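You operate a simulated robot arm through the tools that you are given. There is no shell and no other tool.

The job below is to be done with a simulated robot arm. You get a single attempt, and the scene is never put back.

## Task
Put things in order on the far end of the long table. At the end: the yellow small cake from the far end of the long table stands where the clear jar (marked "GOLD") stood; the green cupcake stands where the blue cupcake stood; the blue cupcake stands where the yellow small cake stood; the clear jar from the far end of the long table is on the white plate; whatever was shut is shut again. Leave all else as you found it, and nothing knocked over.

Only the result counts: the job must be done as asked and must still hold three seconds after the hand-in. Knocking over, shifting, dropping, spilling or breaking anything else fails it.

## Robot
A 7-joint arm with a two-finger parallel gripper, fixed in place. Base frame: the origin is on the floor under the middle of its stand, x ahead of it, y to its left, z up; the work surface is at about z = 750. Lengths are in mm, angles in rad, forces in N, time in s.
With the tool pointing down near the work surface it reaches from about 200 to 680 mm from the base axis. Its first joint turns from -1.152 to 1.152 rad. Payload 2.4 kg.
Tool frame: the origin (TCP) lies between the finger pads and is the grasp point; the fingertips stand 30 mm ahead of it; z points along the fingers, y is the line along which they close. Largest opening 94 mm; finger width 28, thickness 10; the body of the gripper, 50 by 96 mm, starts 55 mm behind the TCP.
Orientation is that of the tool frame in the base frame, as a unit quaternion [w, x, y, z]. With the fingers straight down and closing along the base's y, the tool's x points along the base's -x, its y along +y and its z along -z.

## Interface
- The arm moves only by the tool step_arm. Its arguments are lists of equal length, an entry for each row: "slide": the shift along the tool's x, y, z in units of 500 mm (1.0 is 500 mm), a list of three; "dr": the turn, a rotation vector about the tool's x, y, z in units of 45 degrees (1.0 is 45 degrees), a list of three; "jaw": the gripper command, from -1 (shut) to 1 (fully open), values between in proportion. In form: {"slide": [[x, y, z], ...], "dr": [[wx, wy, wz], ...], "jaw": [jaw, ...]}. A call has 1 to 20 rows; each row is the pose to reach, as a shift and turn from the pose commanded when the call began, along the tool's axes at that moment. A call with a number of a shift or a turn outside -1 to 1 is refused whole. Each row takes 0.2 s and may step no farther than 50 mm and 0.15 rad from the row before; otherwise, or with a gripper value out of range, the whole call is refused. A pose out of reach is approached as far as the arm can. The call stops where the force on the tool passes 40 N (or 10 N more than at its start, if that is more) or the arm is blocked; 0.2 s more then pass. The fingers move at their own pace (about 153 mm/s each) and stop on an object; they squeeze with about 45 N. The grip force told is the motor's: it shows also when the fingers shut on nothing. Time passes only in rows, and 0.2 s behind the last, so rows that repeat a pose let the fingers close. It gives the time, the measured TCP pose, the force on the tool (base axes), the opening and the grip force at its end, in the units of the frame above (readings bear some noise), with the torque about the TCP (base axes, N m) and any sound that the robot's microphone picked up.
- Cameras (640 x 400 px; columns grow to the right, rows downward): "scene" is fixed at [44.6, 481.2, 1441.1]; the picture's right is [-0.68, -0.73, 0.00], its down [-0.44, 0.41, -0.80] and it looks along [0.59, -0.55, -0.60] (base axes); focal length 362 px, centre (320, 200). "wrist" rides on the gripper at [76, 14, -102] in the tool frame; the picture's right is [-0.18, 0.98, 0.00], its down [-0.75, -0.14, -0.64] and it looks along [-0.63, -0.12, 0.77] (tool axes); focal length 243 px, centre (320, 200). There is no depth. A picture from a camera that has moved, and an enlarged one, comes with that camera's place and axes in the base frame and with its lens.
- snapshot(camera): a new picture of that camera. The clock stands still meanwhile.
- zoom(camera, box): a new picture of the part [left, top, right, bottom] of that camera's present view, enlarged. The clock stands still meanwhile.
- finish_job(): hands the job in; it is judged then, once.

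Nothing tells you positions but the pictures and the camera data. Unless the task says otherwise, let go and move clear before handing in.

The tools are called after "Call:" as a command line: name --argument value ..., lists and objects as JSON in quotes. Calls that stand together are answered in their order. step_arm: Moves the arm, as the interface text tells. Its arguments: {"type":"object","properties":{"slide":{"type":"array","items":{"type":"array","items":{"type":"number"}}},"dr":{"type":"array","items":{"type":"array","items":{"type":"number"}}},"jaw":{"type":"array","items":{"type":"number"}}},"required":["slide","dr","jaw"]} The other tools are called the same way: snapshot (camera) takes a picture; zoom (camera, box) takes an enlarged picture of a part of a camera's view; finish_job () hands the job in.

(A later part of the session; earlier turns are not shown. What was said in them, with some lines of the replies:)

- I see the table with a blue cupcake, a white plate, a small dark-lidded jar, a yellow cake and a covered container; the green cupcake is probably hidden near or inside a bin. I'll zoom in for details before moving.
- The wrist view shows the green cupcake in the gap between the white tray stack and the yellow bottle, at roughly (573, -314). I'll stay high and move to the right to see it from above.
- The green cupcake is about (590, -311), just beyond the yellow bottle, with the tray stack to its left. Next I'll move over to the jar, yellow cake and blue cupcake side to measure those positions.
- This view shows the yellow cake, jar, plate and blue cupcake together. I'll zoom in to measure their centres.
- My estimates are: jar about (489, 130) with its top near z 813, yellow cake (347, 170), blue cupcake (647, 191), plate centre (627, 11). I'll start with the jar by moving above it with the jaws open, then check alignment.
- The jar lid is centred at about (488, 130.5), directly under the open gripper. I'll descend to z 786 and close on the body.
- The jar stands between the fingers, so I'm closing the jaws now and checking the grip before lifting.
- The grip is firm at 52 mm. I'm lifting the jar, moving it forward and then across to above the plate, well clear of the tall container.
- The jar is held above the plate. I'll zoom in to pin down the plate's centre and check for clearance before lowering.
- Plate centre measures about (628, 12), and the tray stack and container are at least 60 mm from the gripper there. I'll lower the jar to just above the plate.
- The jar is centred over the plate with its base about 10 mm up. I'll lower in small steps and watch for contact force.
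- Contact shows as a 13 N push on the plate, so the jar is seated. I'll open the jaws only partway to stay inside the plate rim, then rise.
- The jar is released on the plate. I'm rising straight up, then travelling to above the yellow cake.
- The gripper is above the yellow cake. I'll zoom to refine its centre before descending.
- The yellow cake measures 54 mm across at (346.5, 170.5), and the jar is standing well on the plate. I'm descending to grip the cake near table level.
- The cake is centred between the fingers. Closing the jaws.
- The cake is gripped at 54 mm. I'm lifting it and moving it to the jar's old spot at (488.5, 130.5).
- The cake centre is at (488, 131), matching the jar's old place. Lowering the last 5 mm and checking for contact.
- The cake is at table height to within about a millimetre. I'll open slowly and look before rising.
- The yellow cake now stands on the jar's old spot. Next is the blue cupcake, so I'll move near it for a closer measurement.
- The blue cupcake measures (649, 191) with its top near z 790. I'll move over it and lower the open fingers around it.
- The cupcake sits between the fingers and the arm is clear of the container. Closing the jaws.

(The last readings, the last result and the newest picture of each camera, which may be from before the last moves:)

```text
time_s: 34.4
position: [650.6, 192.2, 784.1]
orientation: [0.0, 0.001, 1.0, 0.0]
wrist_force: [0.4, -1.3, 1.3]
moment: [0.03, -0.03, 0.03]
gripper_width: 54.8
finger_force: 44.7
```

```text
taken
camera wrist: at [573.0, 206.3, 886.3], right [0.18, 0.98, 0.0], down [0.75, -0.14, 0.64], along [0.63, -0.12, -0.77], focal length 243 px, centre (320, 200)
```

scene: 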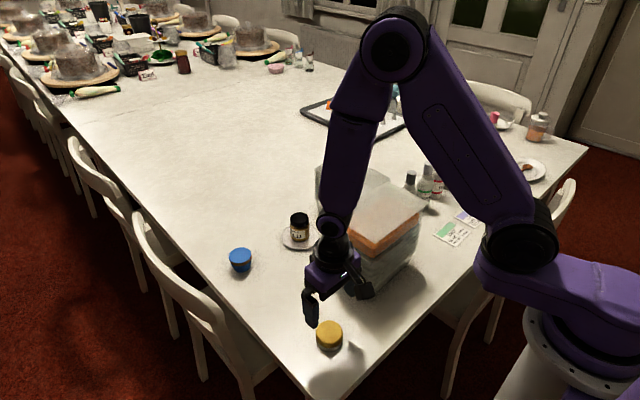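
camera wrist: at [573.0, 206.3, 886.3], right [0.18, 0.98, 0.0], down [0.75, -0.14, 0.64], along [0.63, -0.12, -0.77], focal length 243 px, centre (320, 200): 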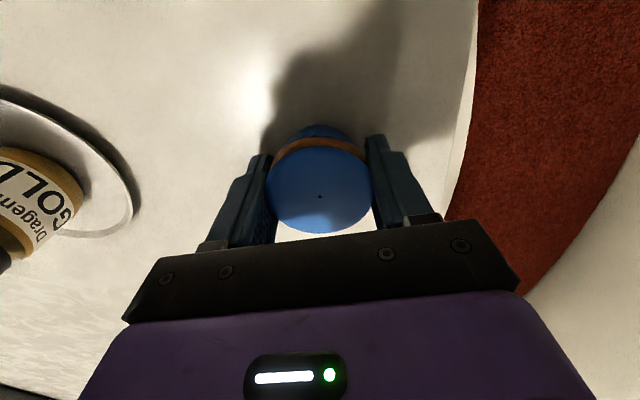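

Gripped at 55 mm. I'm lifting the blue cupcake and carrying it back to the yellow cake's old spot at (346.5, 170.5).

Call:
step_arm --slide '[[0, 0, -0.03], [0, 0, -0.08], [0, 0, -0.15], [0.01, 0, -0.22], [0.06, -0.005, -0.23], [0.13, -0.01, -0.23], [0.2, -0.015, -0.23], [0.27, -0.02, -0.23], [0.34, -0.025, -0.23], [0.41, -0.03, -0.23], [0.48, -0.035, -0.23], [0.55, -0.04, -0.23], [0.59, -0.043, -0.22], [0.605, -0.044, -0.17], [0.605, -0.044, -0.1], [0.605, -0.044, -0.05], [0.605, -0.044, -0.02], [0.605, -0.044, -0.012], [0.605, -0.044, -0.012]]' --dr '[[0, 0, 0], [0, 0, 0], [0, 0, 0], [0, 0, 0], [0, 0, 0], [0, 0, 0], [0, 0, 0], [0, 0, 0], [0, 0, 0], [0, 0, 0], [0, 0, 0], [0, 0, 0], [0, 0, 0], [0, 0, 0], [0, 0, 0], [0, 0, 0], [0, 0, 0], [0, 0, 0], [0, 0, 0]]' --jaw '[-1, -1, -1, -1, -1, -1, -1, -1, -1, -1, -1, -1, -1, -1, -1, -1, -1, -1, -1]'

Call:
snapshot --camera "wrist"

Call:
snapshot --camera "scene"

```text
time_s: 38.4
position: [347.6, 170.2, 792.7]
orientation: [0.001, 0.0, 1.0, 0.001]
wrist_force: [0.8, 1.2, -0.3]
moment: [0.0, 0.01, 0.02]
gripper_width: 55.1
finger_force: 44.8
```

```text
taken
camera wrist: at [271.1, 184.1, 893.7], right [0.18, 0.98, 0.0], down [0.75, -0.14, 0.64], along [0.63, -0.12, -0.77], focal length 243 px, centre (320, 200)
```

wrist: 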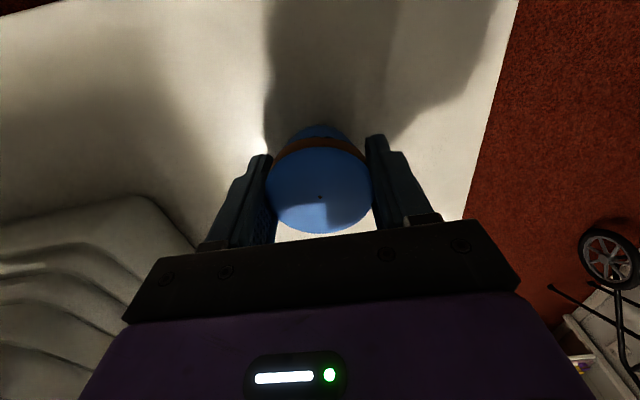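

```text
taken
```

scene: 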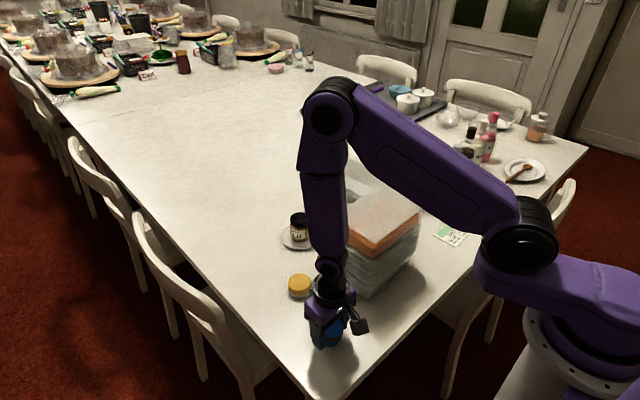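

The blue cupcake is at (346, 170), about 7 mm above the table. Lowering in steps.

Call:
step_arm --slide '[[0, 0, 0.004], [0, 0, 0.008], [0, 0, 0.01], [0, 0, 0.01]]' --dr '[[0, 0, 0], [0, 0, 0], [0, 0, 0], [0, 0, 0]]' --jaw '[-1, -1, -1, -1]'

Call:
step_arm --slide '[[0, 0, 0.001], [0, 0, 0.002], [0, 0, 0.002]]' --dr '[[0, 0, 0], [0, 0, 0], [0, 0, 0]]' --jaw '[-1, -1, -1]'

```text
time_s: 39.4
position: [347.3, 170.5, 785.7]
orientation: [0.001, 0.001, 1.0, 0.0]
wrist_force: [-0.2, 0.9, -0.5]
moment: [-0.02, 0.01, -0.02]
gripper_width: 54.7
finger_force: 45.4
```

```text
time_s: 40.2
position: [346.4, 169.2, 784.0]
orientation: [0.0, 0.0, 1.0, 0.0]
wrist_force: [-1.1, -0.5, -0.9]
moment: [0.01, 0.01, -0.03]
gripper_width: 54.8
finger_force: 44.9
```

Call:
step_arm --slide '[[0, 0, 0.001], [0, 0, 0.002], [0, 0, 0.002]]' --dr '[[0, 0, 0], [0, 0, 0], [0, 0, 0]]' --jaw '[-1, -1, -1]'

Call:
zoom --camera "scene" --box '[280, 290, 380, 365]'

```text
time_s: 41.0
position: [346.7, 170.5, 784.1]
orientation: [0.001, 0.001, 1.0, 0.0]
wrist_force: [-0.4, -0.9, 26.5]
moment: [0.09, 0.15, -0.02]
gripper_width: 55.0
finger_force: 44.5
```

```text
5.33 times, centred on (330, 328) of scene
camera zoom: at [44.3, 481.0, 1441.2], right [-0.68, -0.73, 0.0], down [-0.44, 0.41, -0.8], along [0.59, -0.55, -0.6], focal length 1930 px, centre (267, -480)
```

zoom: 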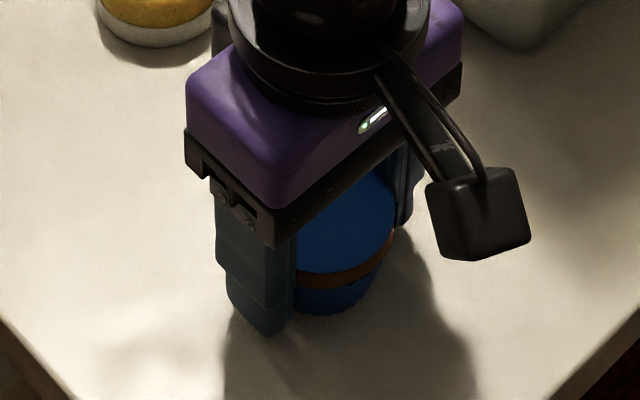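

Contact registers at 26 N, so the cupcake is on the table. I'll back off 1 mm, open, and rise.

Call:
step_arm --slide '[[0, 0, -0.002], [0, 0, -0.002], [0, 0, -0.002], [0, 0, -0.002], [0, 0, -0.002], [0, 0, -0.002]]' --dr '[[0, 0, 0], [0, 0, 0], [0, 0, 0], [0, 0, 0], [0, 0, 0], [0, 0, 0]]' --jaw '[-1, 0.2, 0.4, 0.7, 0.9, 0.9]'

Call:
snapshot --camera "wrist"

```text
time_s: 42.4
position: [345.8, 169.4, 786.3]
orientation: [0.0, 0.0, 1.0, 0.0]
wrist_force: [0.8, -0.4, 0.3]
moment: [0.0, 0.02, 0.0]
gripper_width: 89.5
finger_force: 0.0
```

```text
taken
camera wrist: at [269.6, 183.8, 887.7], right [0.18, 0.98, 0.0], down [0.75, -0.14, 0.64], along [0.63, -0.12, -0.77], focal length 243 px, centre (320, 200)
```

wrist: 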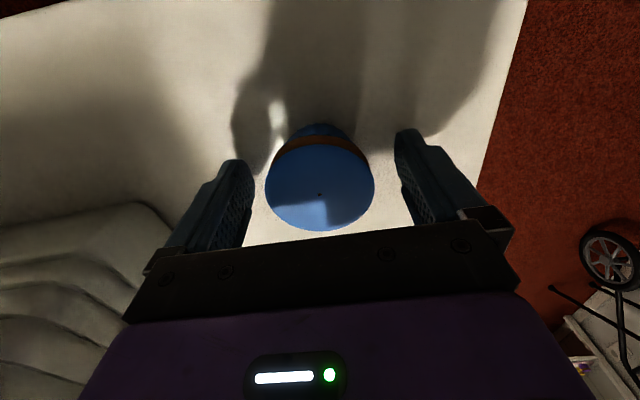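

The blue cupcake stands where the yellow cake was. I'm rising high, then I'll check the result and head for the green cupcake.

Call:
step_arm --slide '[[0, 0, -0.04], [0, 0, -0.1], [0, 0, -0.18], [0, 0, -0.26], [0, 0, -0.34], [0, 0, -0.42], [0, 0, -0.5], [0, 0, -0.55], [0, 0, -0.55]]' --dr '[[0, 0, 0], [0, 0, 0], [0, 0, 0], [0, 0, 0], [0, 0, 0], [0, 0, 0], [0, 0, 0], [0, 0, 0], [0, 0, 0]]' --jaw '[0.9, 0.9, 0.9, 0.9, 0.9, 0.9, 0.9, 0.9, 0.9]'

Call:
snapshot --camera "wrist"

Call:
zoom --camera "scene" --box '[210, 190, 400, 365]'

```text
time_s: 44.4
position: [346.5, 172.2, 1060.8]
orientation: [0.0, 0.0, 1.0, 0.0]
wrist_force: [-1.7, -0.2, 0.0]
moment: [0.0, 0.02, -0.02]
gripper_width: 89.4
finger_force: 0.0
```

```text
taken
camera wrist: at [269.4, 185.6, 1163.2], right [0.18, 0.98, 0.0], down [0.75, -0.14, 0.64], along [0.63, -0.12, -0.77], focal length 243 px, centre (320, 200)
```

wrist: 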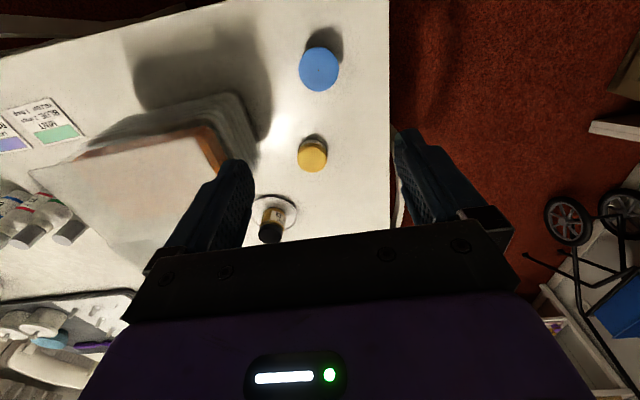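

```text
2.29 times, centred on (305, 278) of scene
camera zoom: at [44.6, 481.2, 1441.1], right [-0.68, -0.73, 0.0], down [-0.44, 0.41, -0.8], along [0.59, -0.55, -0.6], focal length 827 px, centre (354, 23)
```

zoom: 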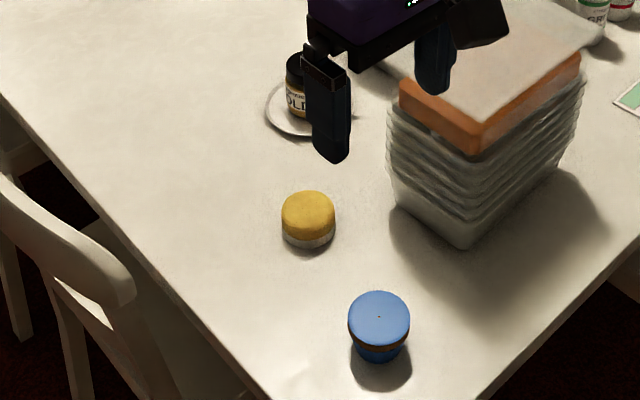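

Everything so far stands properly. I'm travelling high over the container toward the green cupcake and turning the gripper so the camera will point away from the bottles.

Call:
step_arm --slide '[[-0.025, -0.07, 0], [-0.05, -0.15, 0], [-0.075, -0.23, 0], [-0.1, -0.31, 0], [-0.127, -0.39, 0], [-0.153, -0.47, 0], [-0.18, -0.55, 0], [-0.206, -0.63, 0], [-0.23, -0.71, 0], [-0.258, -0.79, 0], [-0.284, -0.87, 0], [-0.307, -0.942, 0], [-0.307, -0.942, 0], [-0.307, -0.942, 0]]' --dr '[[0, 0, -0.08], [0, 0, -0.16], [0, 0, -0.24], [0, 0, -0.32], [0, 0, -0.4], [0, 0, -0.48], [0, 0, -0.56], [0, 0, -0.64], [0, 0, -0.72], [0, 0, -0.8], [0, 0, -0.9], [0, 0, -1], [0, 0, -1], [0, 0, -1]]' --jaw '[1, 1, 1, 1, 1, 1, 1, 1, 1, 1, 1, 1, 1, 1]'

Call:
snapshot --camera "wrist"

Call:
snapshot --camera "scene"

```text
time_s: 47.4
position: [501.7, -301.0, 1058.9]
orientation: [0.0, -0.383, 0.924, -0.001]
wrist_force: [-0.7, 0.1, 0.2]
moment: [-0.02, -0.01, -0.02]
gripper_width: 93.9
finger_force: 0.1
```

```text
taken
camera wrist: at [437.2, -345.0, 1160.4], right [-0.57, 0.82, 0.0], down [0.63, 0.43, 0.64], along [0.53, 0.36, -0.77], focal length 243 px, centre (320, 200)
```

wrist: 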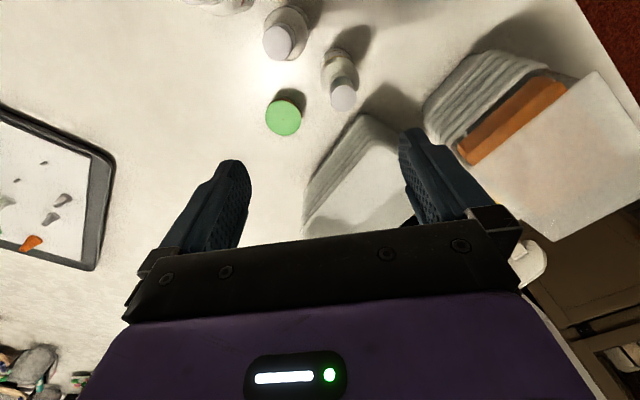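

```text
taken
```

scene: 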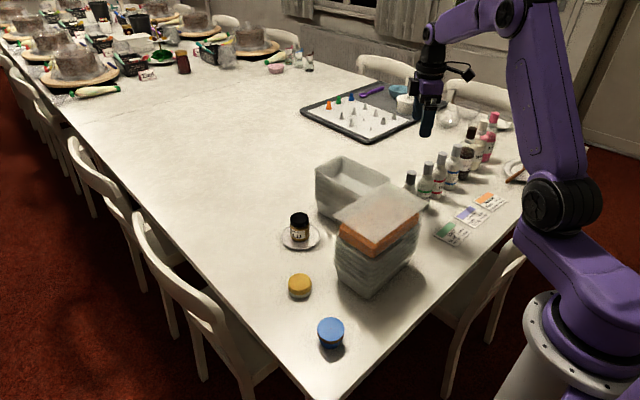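

The rotation works and the green cupcake is confirmed at about (588, -309), with the yellow bottle at (490, -280). I'll complete the quarter turn and move directly above it.

Call:
step_arm --slide '[[-0.016, -0.02, 0], [-0.032, -0.04, 0], [-0.048, -0.06, 0], [-0.064, -0.08, 0], [-0.08, -0.1, 0], [-0.096, -0.12, 0], [-0.113, -0.1386, 0], [-0.113, -0.1386, 0], [-0.113, -0.1386, 0]]' --dr '[[0, 0, -0.15], [0, 0, -0.3], [0, 0, -0.45], [0, 0, -0.6], [0, 0, -0.75], [0, 0, -0.9], [0, 0, -1], [0, 0, -1], [0, 0, -1]]' --jaw '[1, 1, 1, 1, 1, 1, 1, 1, 1]'

Call:
snapshot --camera "wrist"

Call:
snapshot --camera "scene"

```text
time_s: 49.4
position: [589.6, -309.4, 1060.0]
orientation: [0.0, 0.708, -0.706, 0.0]
wrist_force: [-0.7, 0.1, 0.5]
moment: [-0.01, -0.02, -0.04]
gripper_width: 94.1
finger_force: 0.0
```

```text
taken
camera wrist: at [575.1, -385.9, 1161.8], right [-0.98, 0.18, 0.0], down [0.14, 0.75, 0.64], along [0.12, 0.63, -0.77], focal length 243 px, centre (320, 200)
```

wrist: 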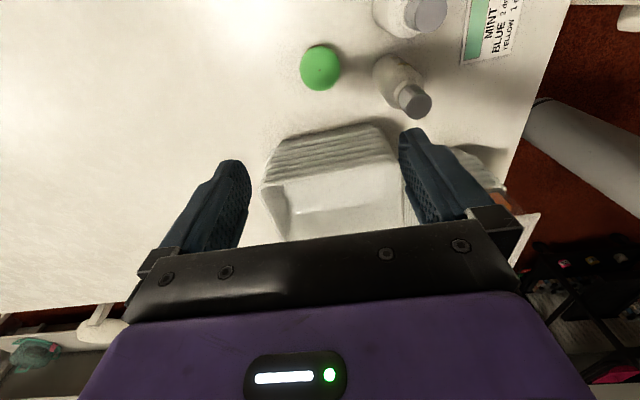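

```text
taken
```

scene: 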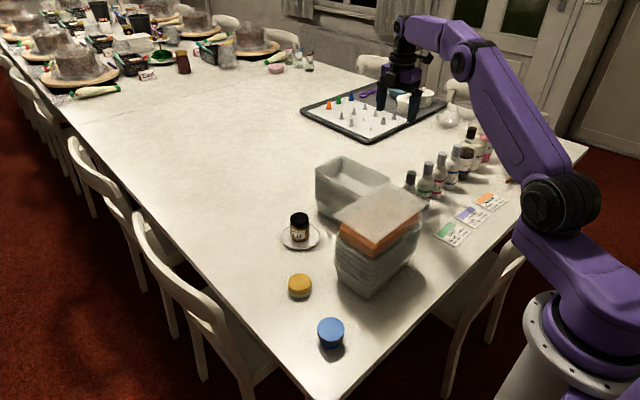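

The gripper is above the green cupcake with the camera on the far side from the bottles. I'll zoom for an exact centre and clearances.

Call:
zoom --camera "wrist" --box '[260, 20, 450, 140]'

```text
3.33 times, centred on (355, 80) of wrist
camera zoom: at [575.1, -385.9, 1161.8], right [-0.98, 0.18, 0.0], down [0.14, 0.75, 0.64], along [0.12, 0.63, -0.77], focal length 809 px, centre (203, 600)
```

zoom: 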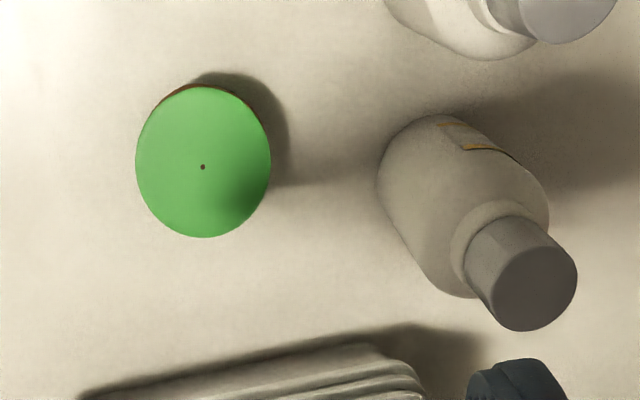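

The green cupcake is at (589, -310), directly below. I'm descending to z 900 first for a check.

Call:
step_arm --slide '[[0.002, 0, 0.08], [0.002, 0, 0.16], [0.002, 0, 0.24], [0.002, 0, 0.3], [0.002, 0, 0.319], [0.002, 0, 0.319]]' --dr '[[0, 0, 0], [0, 0, 0], [0, 0, 0], [0, 0, 0], [0, 0, 0], [0, 0, 0]]' --jaw '[0.8, 0.8, 0.8, 0.8, 0.8, 0.8]'

Call:
snapshot --camera "wrist"

Call:
zoom --camera "scene" --box '[310, 60, 550, 260]'

```text
time_s: 50.8
position: [591.4, -307.6, 900.9]
orientation: [0.0, 0.708, -0.706, 0.0]
wrist_force: [-0.1, -0.7, -0.7]
moment: [0.01, 0.01, 0.01]
gripper_width: 84.5
finger_force: 0.1
```

```text
taken
camera wrist: at [576.0, -383.8, 1003.2], right [-0.98, 0.18, 0.0], down [0.14, 0.75, 0.64], along [0.12, 0.63, -0.77], focal length 243 px, centre (320, 200)
```

wrist: 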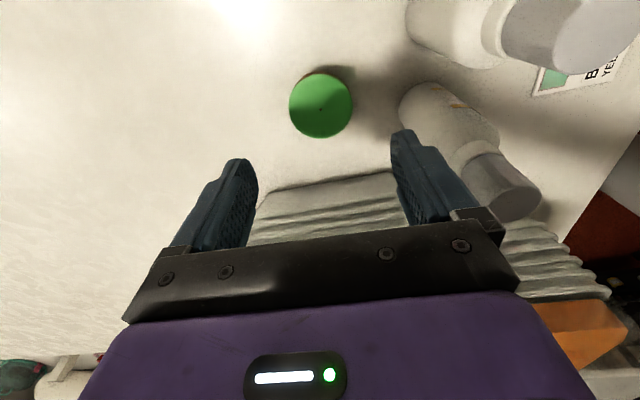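

```text
2.00 times, centred on (430, 160) of scene
camera zoom: at [44.6, 481.2, 1441.1], right [-0.68, -0.73, 0.0], down [-0.44, 0.41, -0.8], along [0.59, -0.55, -0.6], focal length 724 px, centre (100, 280)
```

zoom: 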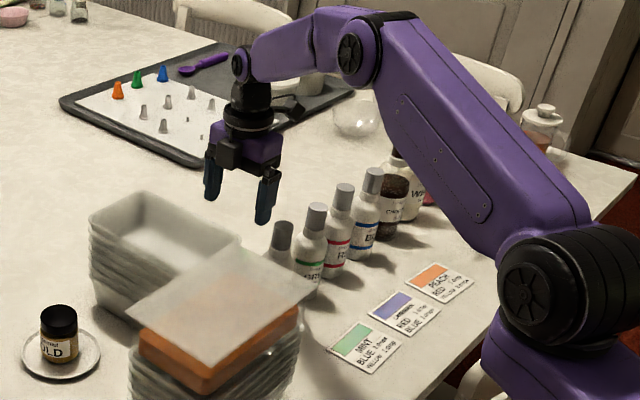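

Clearances look fine on all sides. I'm descending around the green cupcake with a small y correction.

Call:
step_arm --slide '[[0.006, 0.001, 0.05], [0.006, 0.001, 0.1], [0.006, 0.001, 0.15], [0.006, 0.001, 0.19], [0.006, 0.001, 0.22], [0.006, 0.001, 0.231], [0.006, 0.001, 0.231]]' --dr '[[0, 0, 0], [0, 0, 0], [0, 0, 0], [0, 0, 0], [0, 0, 0], [0, 0, 0], [0, 0, 0]]' --jaw '[0.8, 0.8, 0.8, 0.8, 0.8, 0.8, 0.8]'

Call:
snapshot --camera "wrist"

Call:
zoom --camera "scene" --box '[310, 60, 550, 260]'

```text
time_s: 52.4
position: [591.1, -315.9, 785.2]
orientation: [0.0, 0.707, -0.707, 0.0]
wrist_force: [0.6, 0.3, 1.1]
moment: [-0.04, 0.01, 0.01]
gripper_width: 84.6
finger_force: 0.1
```

```text
taken
camera wrist: at [576.2, -390.6, 888.2], right [-0.98, 0.18, 0.0], down [0.14, 0.75, 0.64], along [0.12, 0.63, -0.77], focal length 243 px, centre (320, 200)
```

wrist: 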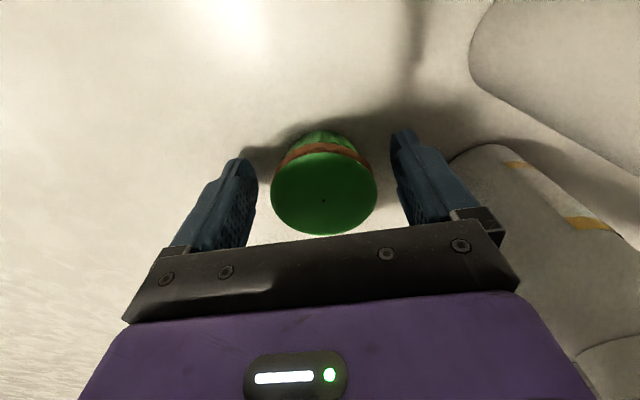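

```text
2.00 times, centred on (430, 160) of scene
camera zoom: at [44.6, 481.2, 1441.1], right [-0.68, -0.73, 0.0], down [-0.44, 0.41, -0.8], along [0.59, -0.55, -0.6], focal length 724 px, centre (100, 280)
```

zoom: 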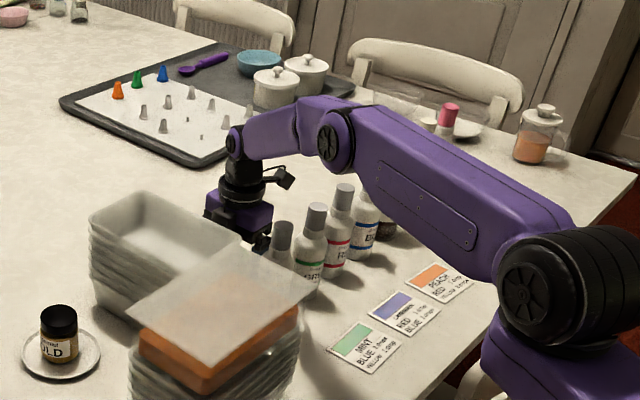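

The green cupcake is between the fingers and the arm passes well above the bottles. Closing the jaws.

Call:
step_arm --slide '[[0, 0, 0], [0, 0, 0], [0, 0, 0], [0, 0, 0]]' --dr '[[0, 0, 0], [0, 0, 0], [0, 0, 0], [0, 0, 0]]' --jaw '[-1, -1, -1, -1]'

Call:
snapshot --camera "wrist"

```text
time_s: 53.4
position: [591.8, -314.4, 786.2]
orientation: [0.0, -0.707, 0.708, 0.0]
wrist_force: [1.3, 0.5, 0.3]
moment: [-0.04, 0.02, 0.03]
gripper_width: 57.2
finger_force: 45.4
```

```text
taken
camera wrist: at [576.2, -390.4, 888.1], right [-0.98, 0.18, 0.0], down [0.14, 0.75, 0.64], along [0.12, 0.63, -0.77], focal length 243 px, centre (320, 200)
```

wrist: 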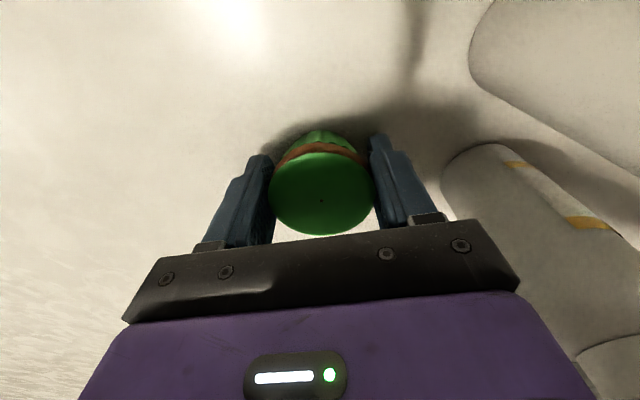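

The grip is firm at 57 mm. I'm lifting straight up, well above the tray stack height, before any sideways move.

Call:
step_arm --slide '[[0, 0, -0.03], [0, 0, -0.08], [0, 0, -0.15], [0, 0, -0.23], [0, 0, -0.31], [0, 0, -0.39], [0, 0, -0.42], [0, 0, -0.42]]' --dr '[[0, 0, 0], [0, 0, 0], [0, 0, 0], [0, 0, 0], [0, 0, 0], [0, 0, 0], [0, 0, 0], [0, 0, 0]]' --jaw '[-1, -1, -1, -1, -1, -1, -1, -1]'

Call:
snapshot --camera "wrist"

Call:
snapshot --camera "scene"

```text
time_s: 55.2
position: [589.3, -316.4, 994.6]
orientation: [0.001, 0.708, -0.706, 0.0]
wrist_force: [0.0, 1.0, -0.9]
moment: [-0.02, 0.0, 0.04]
gripper_width: 57.0
finger_force: 45.0
```

```text
taken
camera wrist: at [574.3, -392.0, 1097.0], right [-0.98, 0.18, 0.0], down [0.14, 0.75, 0.64], along [0.12, 0.63, -0.77], focal length 243 px, centre (320, 200)
```

wrist: 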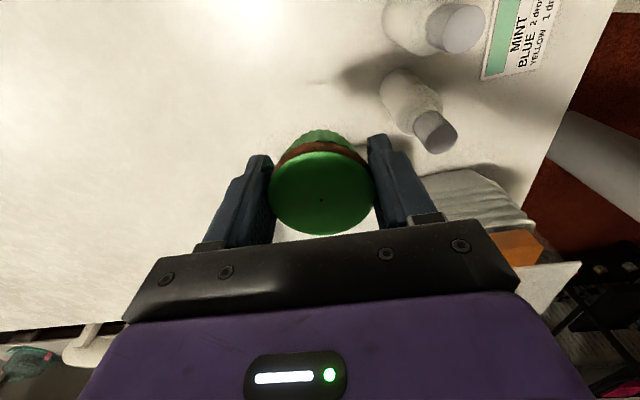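

```text
taken
```

scene: 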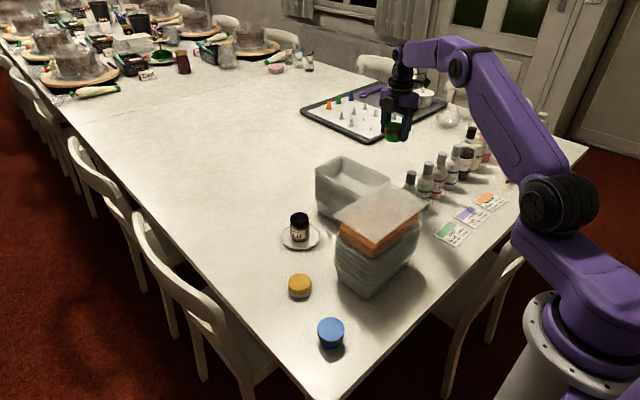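

The cupcake is held securely and nothing was disturbed. I'm carrying it across at about z 995, over the tray stack and past the plate.

Call:
step_arm --slide '[[-0.05, 0, 0], [-0.13, -0.01, 0], [-0.22, -0.02, 0], [-0.31, -0.03, 0], [-0.4, -0.045, 0], [-0.49, -0.06, 0], [-0.58, -0.075, 0], [-0.67, -0.09, 0], [-0.76, -0.1, 0], [-0.85, -0.11, 0], [-0.93, -0.118, 0], [-0.97, -0.119, 0], [-0.97, -0.119, 0], [-0.97, -0.119, 0]]' --dr '[[0, 0, 0], [0, 0, 0], [0, 0, 0], [0, 0, 0], [0, 0, 0], [0, 0, 0], [0, 0, 0], [0, 0, 0], [0, 0, 0], [0, 0, 0], [0, 0, 0], [0, 0, 0], [0, 0, 0], [0, 0, 0]]' --jaw '[-1, -1, -1, -1, -1, -1, -1, -1, -1, -1, -1, -1, -1, -1]'

Call:
snapshot --camera "wrist"

Call:
snapshot --camera "scene"

```text
time_s: 58.2
position: [645.3, 172.9, 996.1]
orientation: [0.0, -0.707, 0.708, 0.0]
wrist_force: [0.3, -0.7, -0.9]
moment: [0.0, 0.0, -0.02]
gripper_width: 56.5
finger_force: 45.0
```

```text
taken
camera wrist: at [630.5, 96.6, 1097.4], right [-0.98, 0.18, 0.0], down [0.14, 0.75, 0.64], along [0.12, 0.63, -0.77], focal length 243 px, centre (320, 200)
```

wrist: 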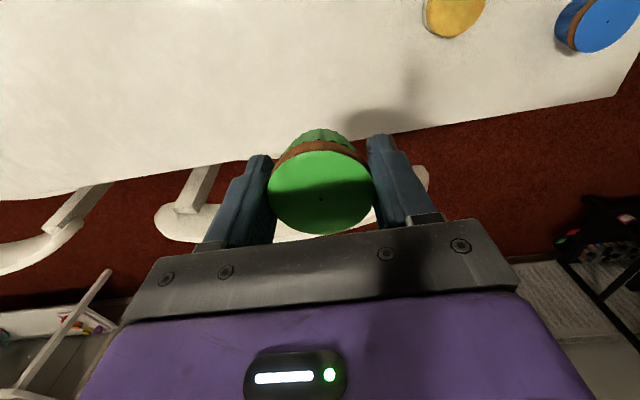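

```text
taken
```

scene: 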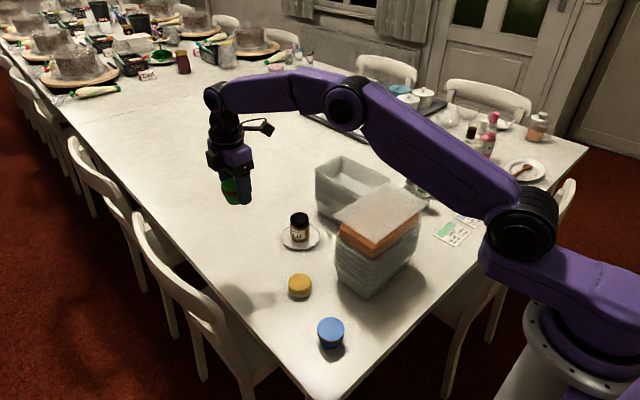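

I'm about 18 mm short in y as planned. Now I'll shift to the blue cupcake's old spot (648, 190.7) and descend to 15 mm above placing height.

Call:
step_arm --slide '[[-0.02, -0.002, 0], [-0.037, -0.004, 0.05], [-0.037, -0.004, 0.13], [-0.037, -0.004, 0.21], [-0.037, -0.004, 0.29], [-0.037, -0.004, 0.35], [-0.037, -0.004, 0.385], [-0.037, -0.004, 0.389], [-0.037, -0.004, 0.389]]' --dr '[[0, 0, 0], [0, 0, 0], [0, 0, 0], [0, 0, 0], [0, 0, 0], [0, 0, 0], [0, 0, 0], [0, 0, 0], [0, 0, 0]]' --jaw '[-1, -1, -1, -1, -1, -1, -1, -1, -1]'

Call:
snapshot --camera "wrist"

Call:
snapshot --camera "scene"

```text
time_s: 60.2
position: [650.1, 191.1, 800.8]
orientation: [0.0, 0.708, -0.706, 0.0]
wrist_force: [0.5, -0.1, -0.3]
moment: [-0.02, 0.01, -0.02]
gripper_width: 56.4
finger_force: 45.0
```

```text
taken
camera wrist: at [635.5, 113.8, 903.3], right [-0.98, 0.18, 0.0], down [0.14, 0.75, 0.64], along [0.12, 0.63, -0.77], focal length 243 px, centre (320, 200)
```

wrist: 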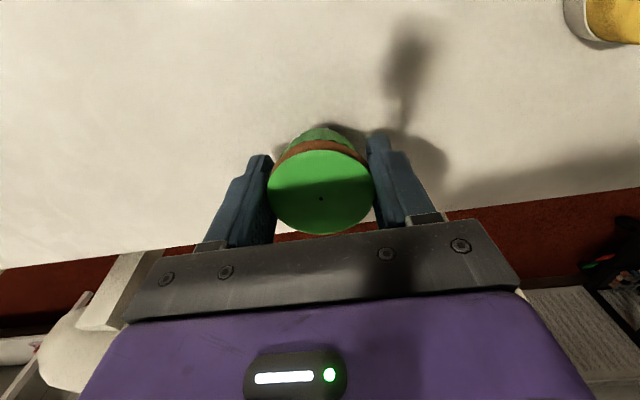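

```text
taken
```

scene: 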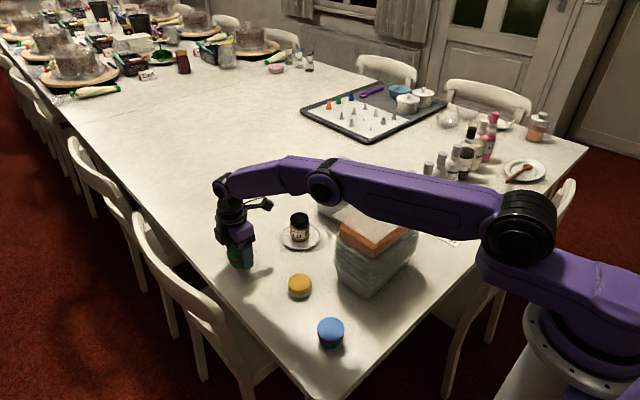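

The green cupcake is at (649, 190), within about a millimetre of the target. Lowering it in stages.

Call:
step_arm --slide '[[0, 0, 0.008], [0, 0, 0.016], [0, 0, 0.022], [0, 0, 0.022]]' --dr '[[0, 0, 0], [0, 0, 0], [0, 0, 0], [0, 0, 0]]' --jaw '[-1, -1, -1, -1]'

Call:
step_arm --slide '[[0, 0, 0.001], [0, 0, 0.002], [0, 0, 0.002]]' --dr '[[0, 0, 0], [0, 0, 0], [0, 0, 0]]' --jaw '[-1, -1, -1]'

```text
time_s: 61.2
position: [650.5, 190.3, 789.7]
orientation: [0.0, 0.707, -0.707, 0.0]
wrist_force: [0.3, 0.6, -1.3]
moment: [0.03, 0.01, -0.03]
gripper_width: 56.4
finger_force: 45.2
```

```text
time_s: 62.0
position: [649.7, 191.0, 787.9]
orientation: [0.0, -0.707, 0.708, 0.0]
wrist_force: [-0.1, -0.4, -0.3]
moment: [-0.01, 0.03, -0.01]
gripper_width: 56.1
finger_force: 44.5
```

Call:
step_arm --slide '[[0, 0, 0.001], [0, 0, 0.002], [0, 0, 0.002]]' --dr '[[0, 0, 0], [0, 0, 0], [0, 0, 0]]' --jaw '[-1, -1, -1]'

Call:
zoom --camera "scene" --box '[190, 200, 290, 290]'

Call:
zoom --camera "wrist" --box '[220, 90, 430, 250]'

```text
time_s: 62.8
position: [650.4, 189.6, 788.6]
orientation: [0.001, 0.707, -0.707, 0.0]
wrist_force: [0.5, -0.1, -1.2]
moment: [-0.01, 0.02, 0.0]
gripper_width: 56.2
finger_force: 45.2
```

```text
4.44 times, centred on (240, 245) of scene
camera zoom: at [44.6, 481.2, 1441.1], right [-0.68, -0.73, 0.0], down [-0.44, 0.41, -0.8], along [0.59, -0.55, -0.6], focal length 1608 px, centre (676, 0)
```

zoom: 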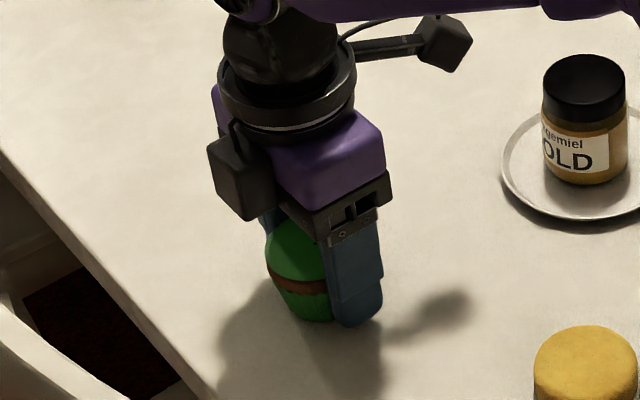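

```text
2.50 times, centred on (325, 170) of wrist
camera zoom: at [635.6, 114.0, 889.9], right [-0.98, 0.18, 0.0], down [0.14, 0.75, 0.64], along [0.12, 0.63, -0.77], focal length 606 px, centre (308, 275)
```

zoom: 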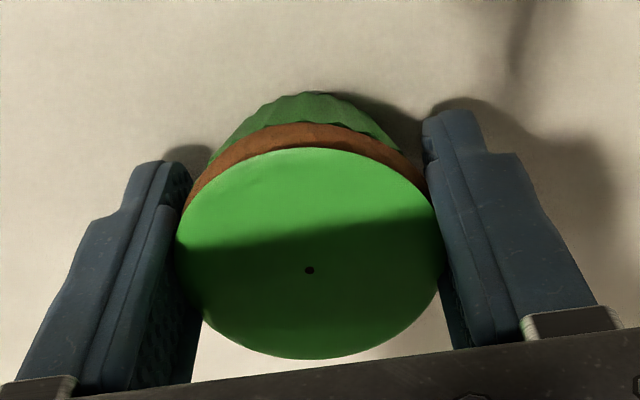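

Call:
step_arm --slide '[[0, 0, 0.001], [0, 0, 0.002], [0, 0, 0.002]]' --dr '[[0, 0, 0], [0, 0, 0], [0, 0, 0]]' --jaw '[-1, -1, -1]'

Call:
step_arm --slide '[[0, 0, 0.001], [0, 0, 0.002], [0, 0, 0.002]]' --dr '[[0, 0, 0], [0, 0, 0], [0, 0, 0]]' --jaw '[-1, -1, -1]'

```text
time_s: 63.6
position: [650.9, 188.8, 787.4]
orientation: [0.0, 0.707, -0.707, 0.0]
wrist_force: [-0.2, 0.1, -0.6]
moment: [0.02, -0.01, 0.02]
gripper_width: 55.9
finger_force: 44.9
```

```text
time_s: 64.4
position: [650.5, 191.5, 785.5]
orientation: [-0.001, 0.708, -0.706, 0.0]
wrist_force: [-0.4, -0.5, 6.4]
moment: [-0.04, 0.06, 0.0]
gripper_width: 55.7
finger_force: 45.1
```

Contact shows at 6 N, so the green cupcake is on the table. Opening the jaws slowly, then rising.

Call:
step_arm --slide '[[0, 0, 0], [0, 0, 0], [0, 0, 0], [0, 0, 0], [0, 0, 0], [0, 0, 0]]' --dr '[[0, 0, 0], [0, 0, 0], [0, 0, 0], [0, 0, 0], [0, 0, 0], [0, 0, 0]]' --jaw '[0.2, 0.3, 0.5, 0.7, 0.9, 0.9]'

Call:
snapshot --camera "wrist"

```text
time_s: 65.8
position: [650.5, 189.3, 786.0]
orientation: [0.0, 0.707, -0.707, 0.0]
wrist_force: [-0.3, 0.6, 0.1]
moment: [0.01, -0.01, 0.01]
gripper_width: 89.4
finger_force: 0.1
```

```text
taken
camera wrist: at [635.1, 113.8, 887.3], right [-0.98, 0.18, 0.0], down [0.14, 0.75, 0.64], along [0.12, 0.63, -0.77], focal length 243 px, centre (320, 200)
```

wrist: 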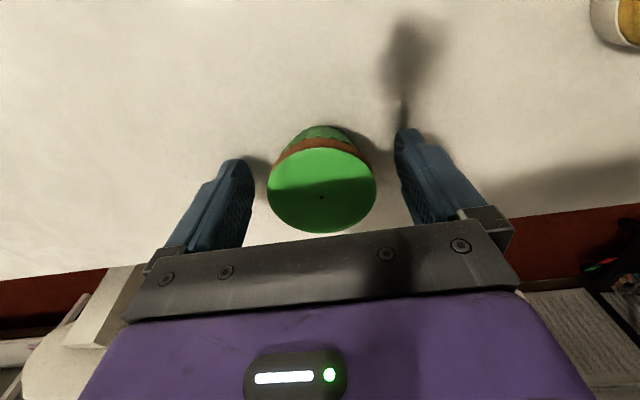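

The cupcake stands free between the open fingers. I'm rising straight up and then retreating.

Call:
step_arm --slide '[[0, 0, -0.04], [0, 0, -0.1], [0, 0, -0.18], [0, 0, -0.26], [0, 0, -0.34], [0, 0, -0.42], [0, 0.06, -0.48], [0, 0.14, -0.52], [0, 0.22, -0.55], [0, 0.3, -0.55], [0, 0.3, -0.55]]' --dr '[[0, 0, 0], [0, 0, 0], [0, 0, 0], [0, 0, 0], [0, 0, 0], [0, 0, 0], [0, 0, 0], [0, 0, 0], [0, 0, 0], [0, 0, 0], [0, 0, 0]]' --jaw '[0.9, 0.9, 0.9, 0.9, 0.9, 0.9, 0.9, 0.9, 0.9, 0.9, 0.9]'

Call:
snapshot --camera "wrist"

Call:
snapshot --camera "scene"

Call:
zoom --camera "scene" --box '[210, 190, 400, 365]'

```text
time_s: 68.2
position: [499.2, 187.0, 1058.7]
orientation: [0.0, 0.707, -0.707, 0.0]
wrist_force: [-0.3, -1.0, 1.0]
moment: [0.0, 0.0, 0.01]
gripper_width: 89.2
finger_force: 0.2
```

```text
taken
camera wrist: at [484.5, 109.9, 1160.0], right [-0.98, 0.18, 0.0], down [0.14, 0.75, 0.64], along [0.12, 0.63, -0.77], focal length 243 px, centre (320, 200)
```

wrist: 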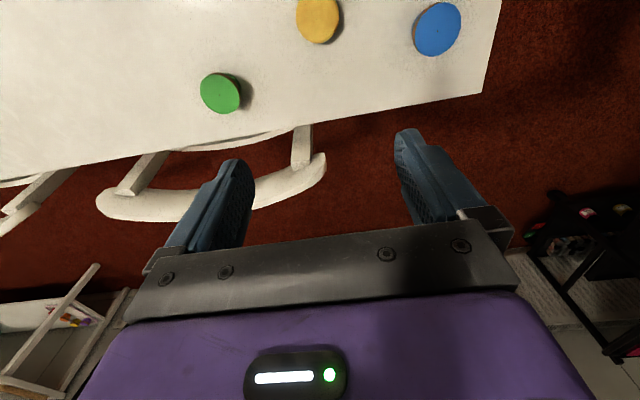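

```text
taken
```

scene: 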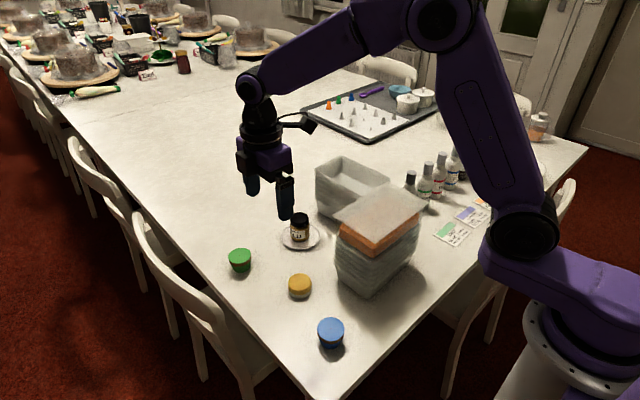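

```text
2.29 times, centred on (305, 278) of scene
camera zoom: at [44.6, 481.2, 1441.1], right [-0.68, -0.73, 0.0], down [-0.44, 0.41, -0.8], along [0.59, -0.55, -0.6], focal length 827 px, centre (354, 23)
```

zoom: 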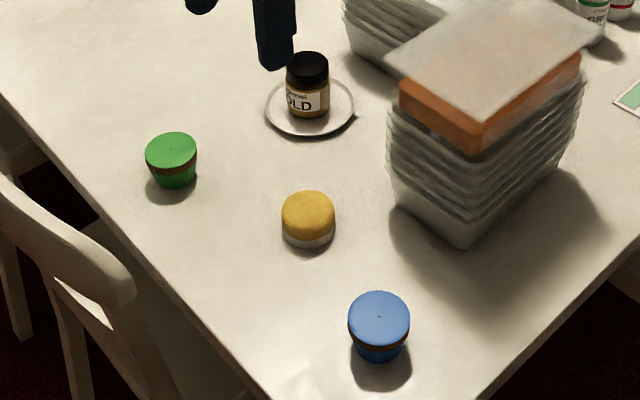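

All four items are in place. The green cupcake is on blue's old spot, the blue cupcake on yellow's, and the yellow cake on the jar's. The jar stands on the plate. Nothing else has shifted, nothing was opened, and the arm is clear, so I'm handing in.

Call:
finish_job

```text
The job is handed in.
```

The job is handed in, and the last pictures show everything where you asked:

- **Clear jar ("GOLD"):** it stands upright on the white plate.
- **Yellow small cake:** it stands where the jar was, at about (488, 131).
- **Blue cupcake:** it stands where the yellow cake was, at about (346, 170).
- **Green cupcake:** it stands where the blue cupcake was, at about (649, 190).

By the pictures, each item sits within a few millimetres of its target spot. I opened nothing, so there was nothing to shut again. The tray stack, covered container and bottles look unmoved. The gripper was open and well above the table when I handed in.
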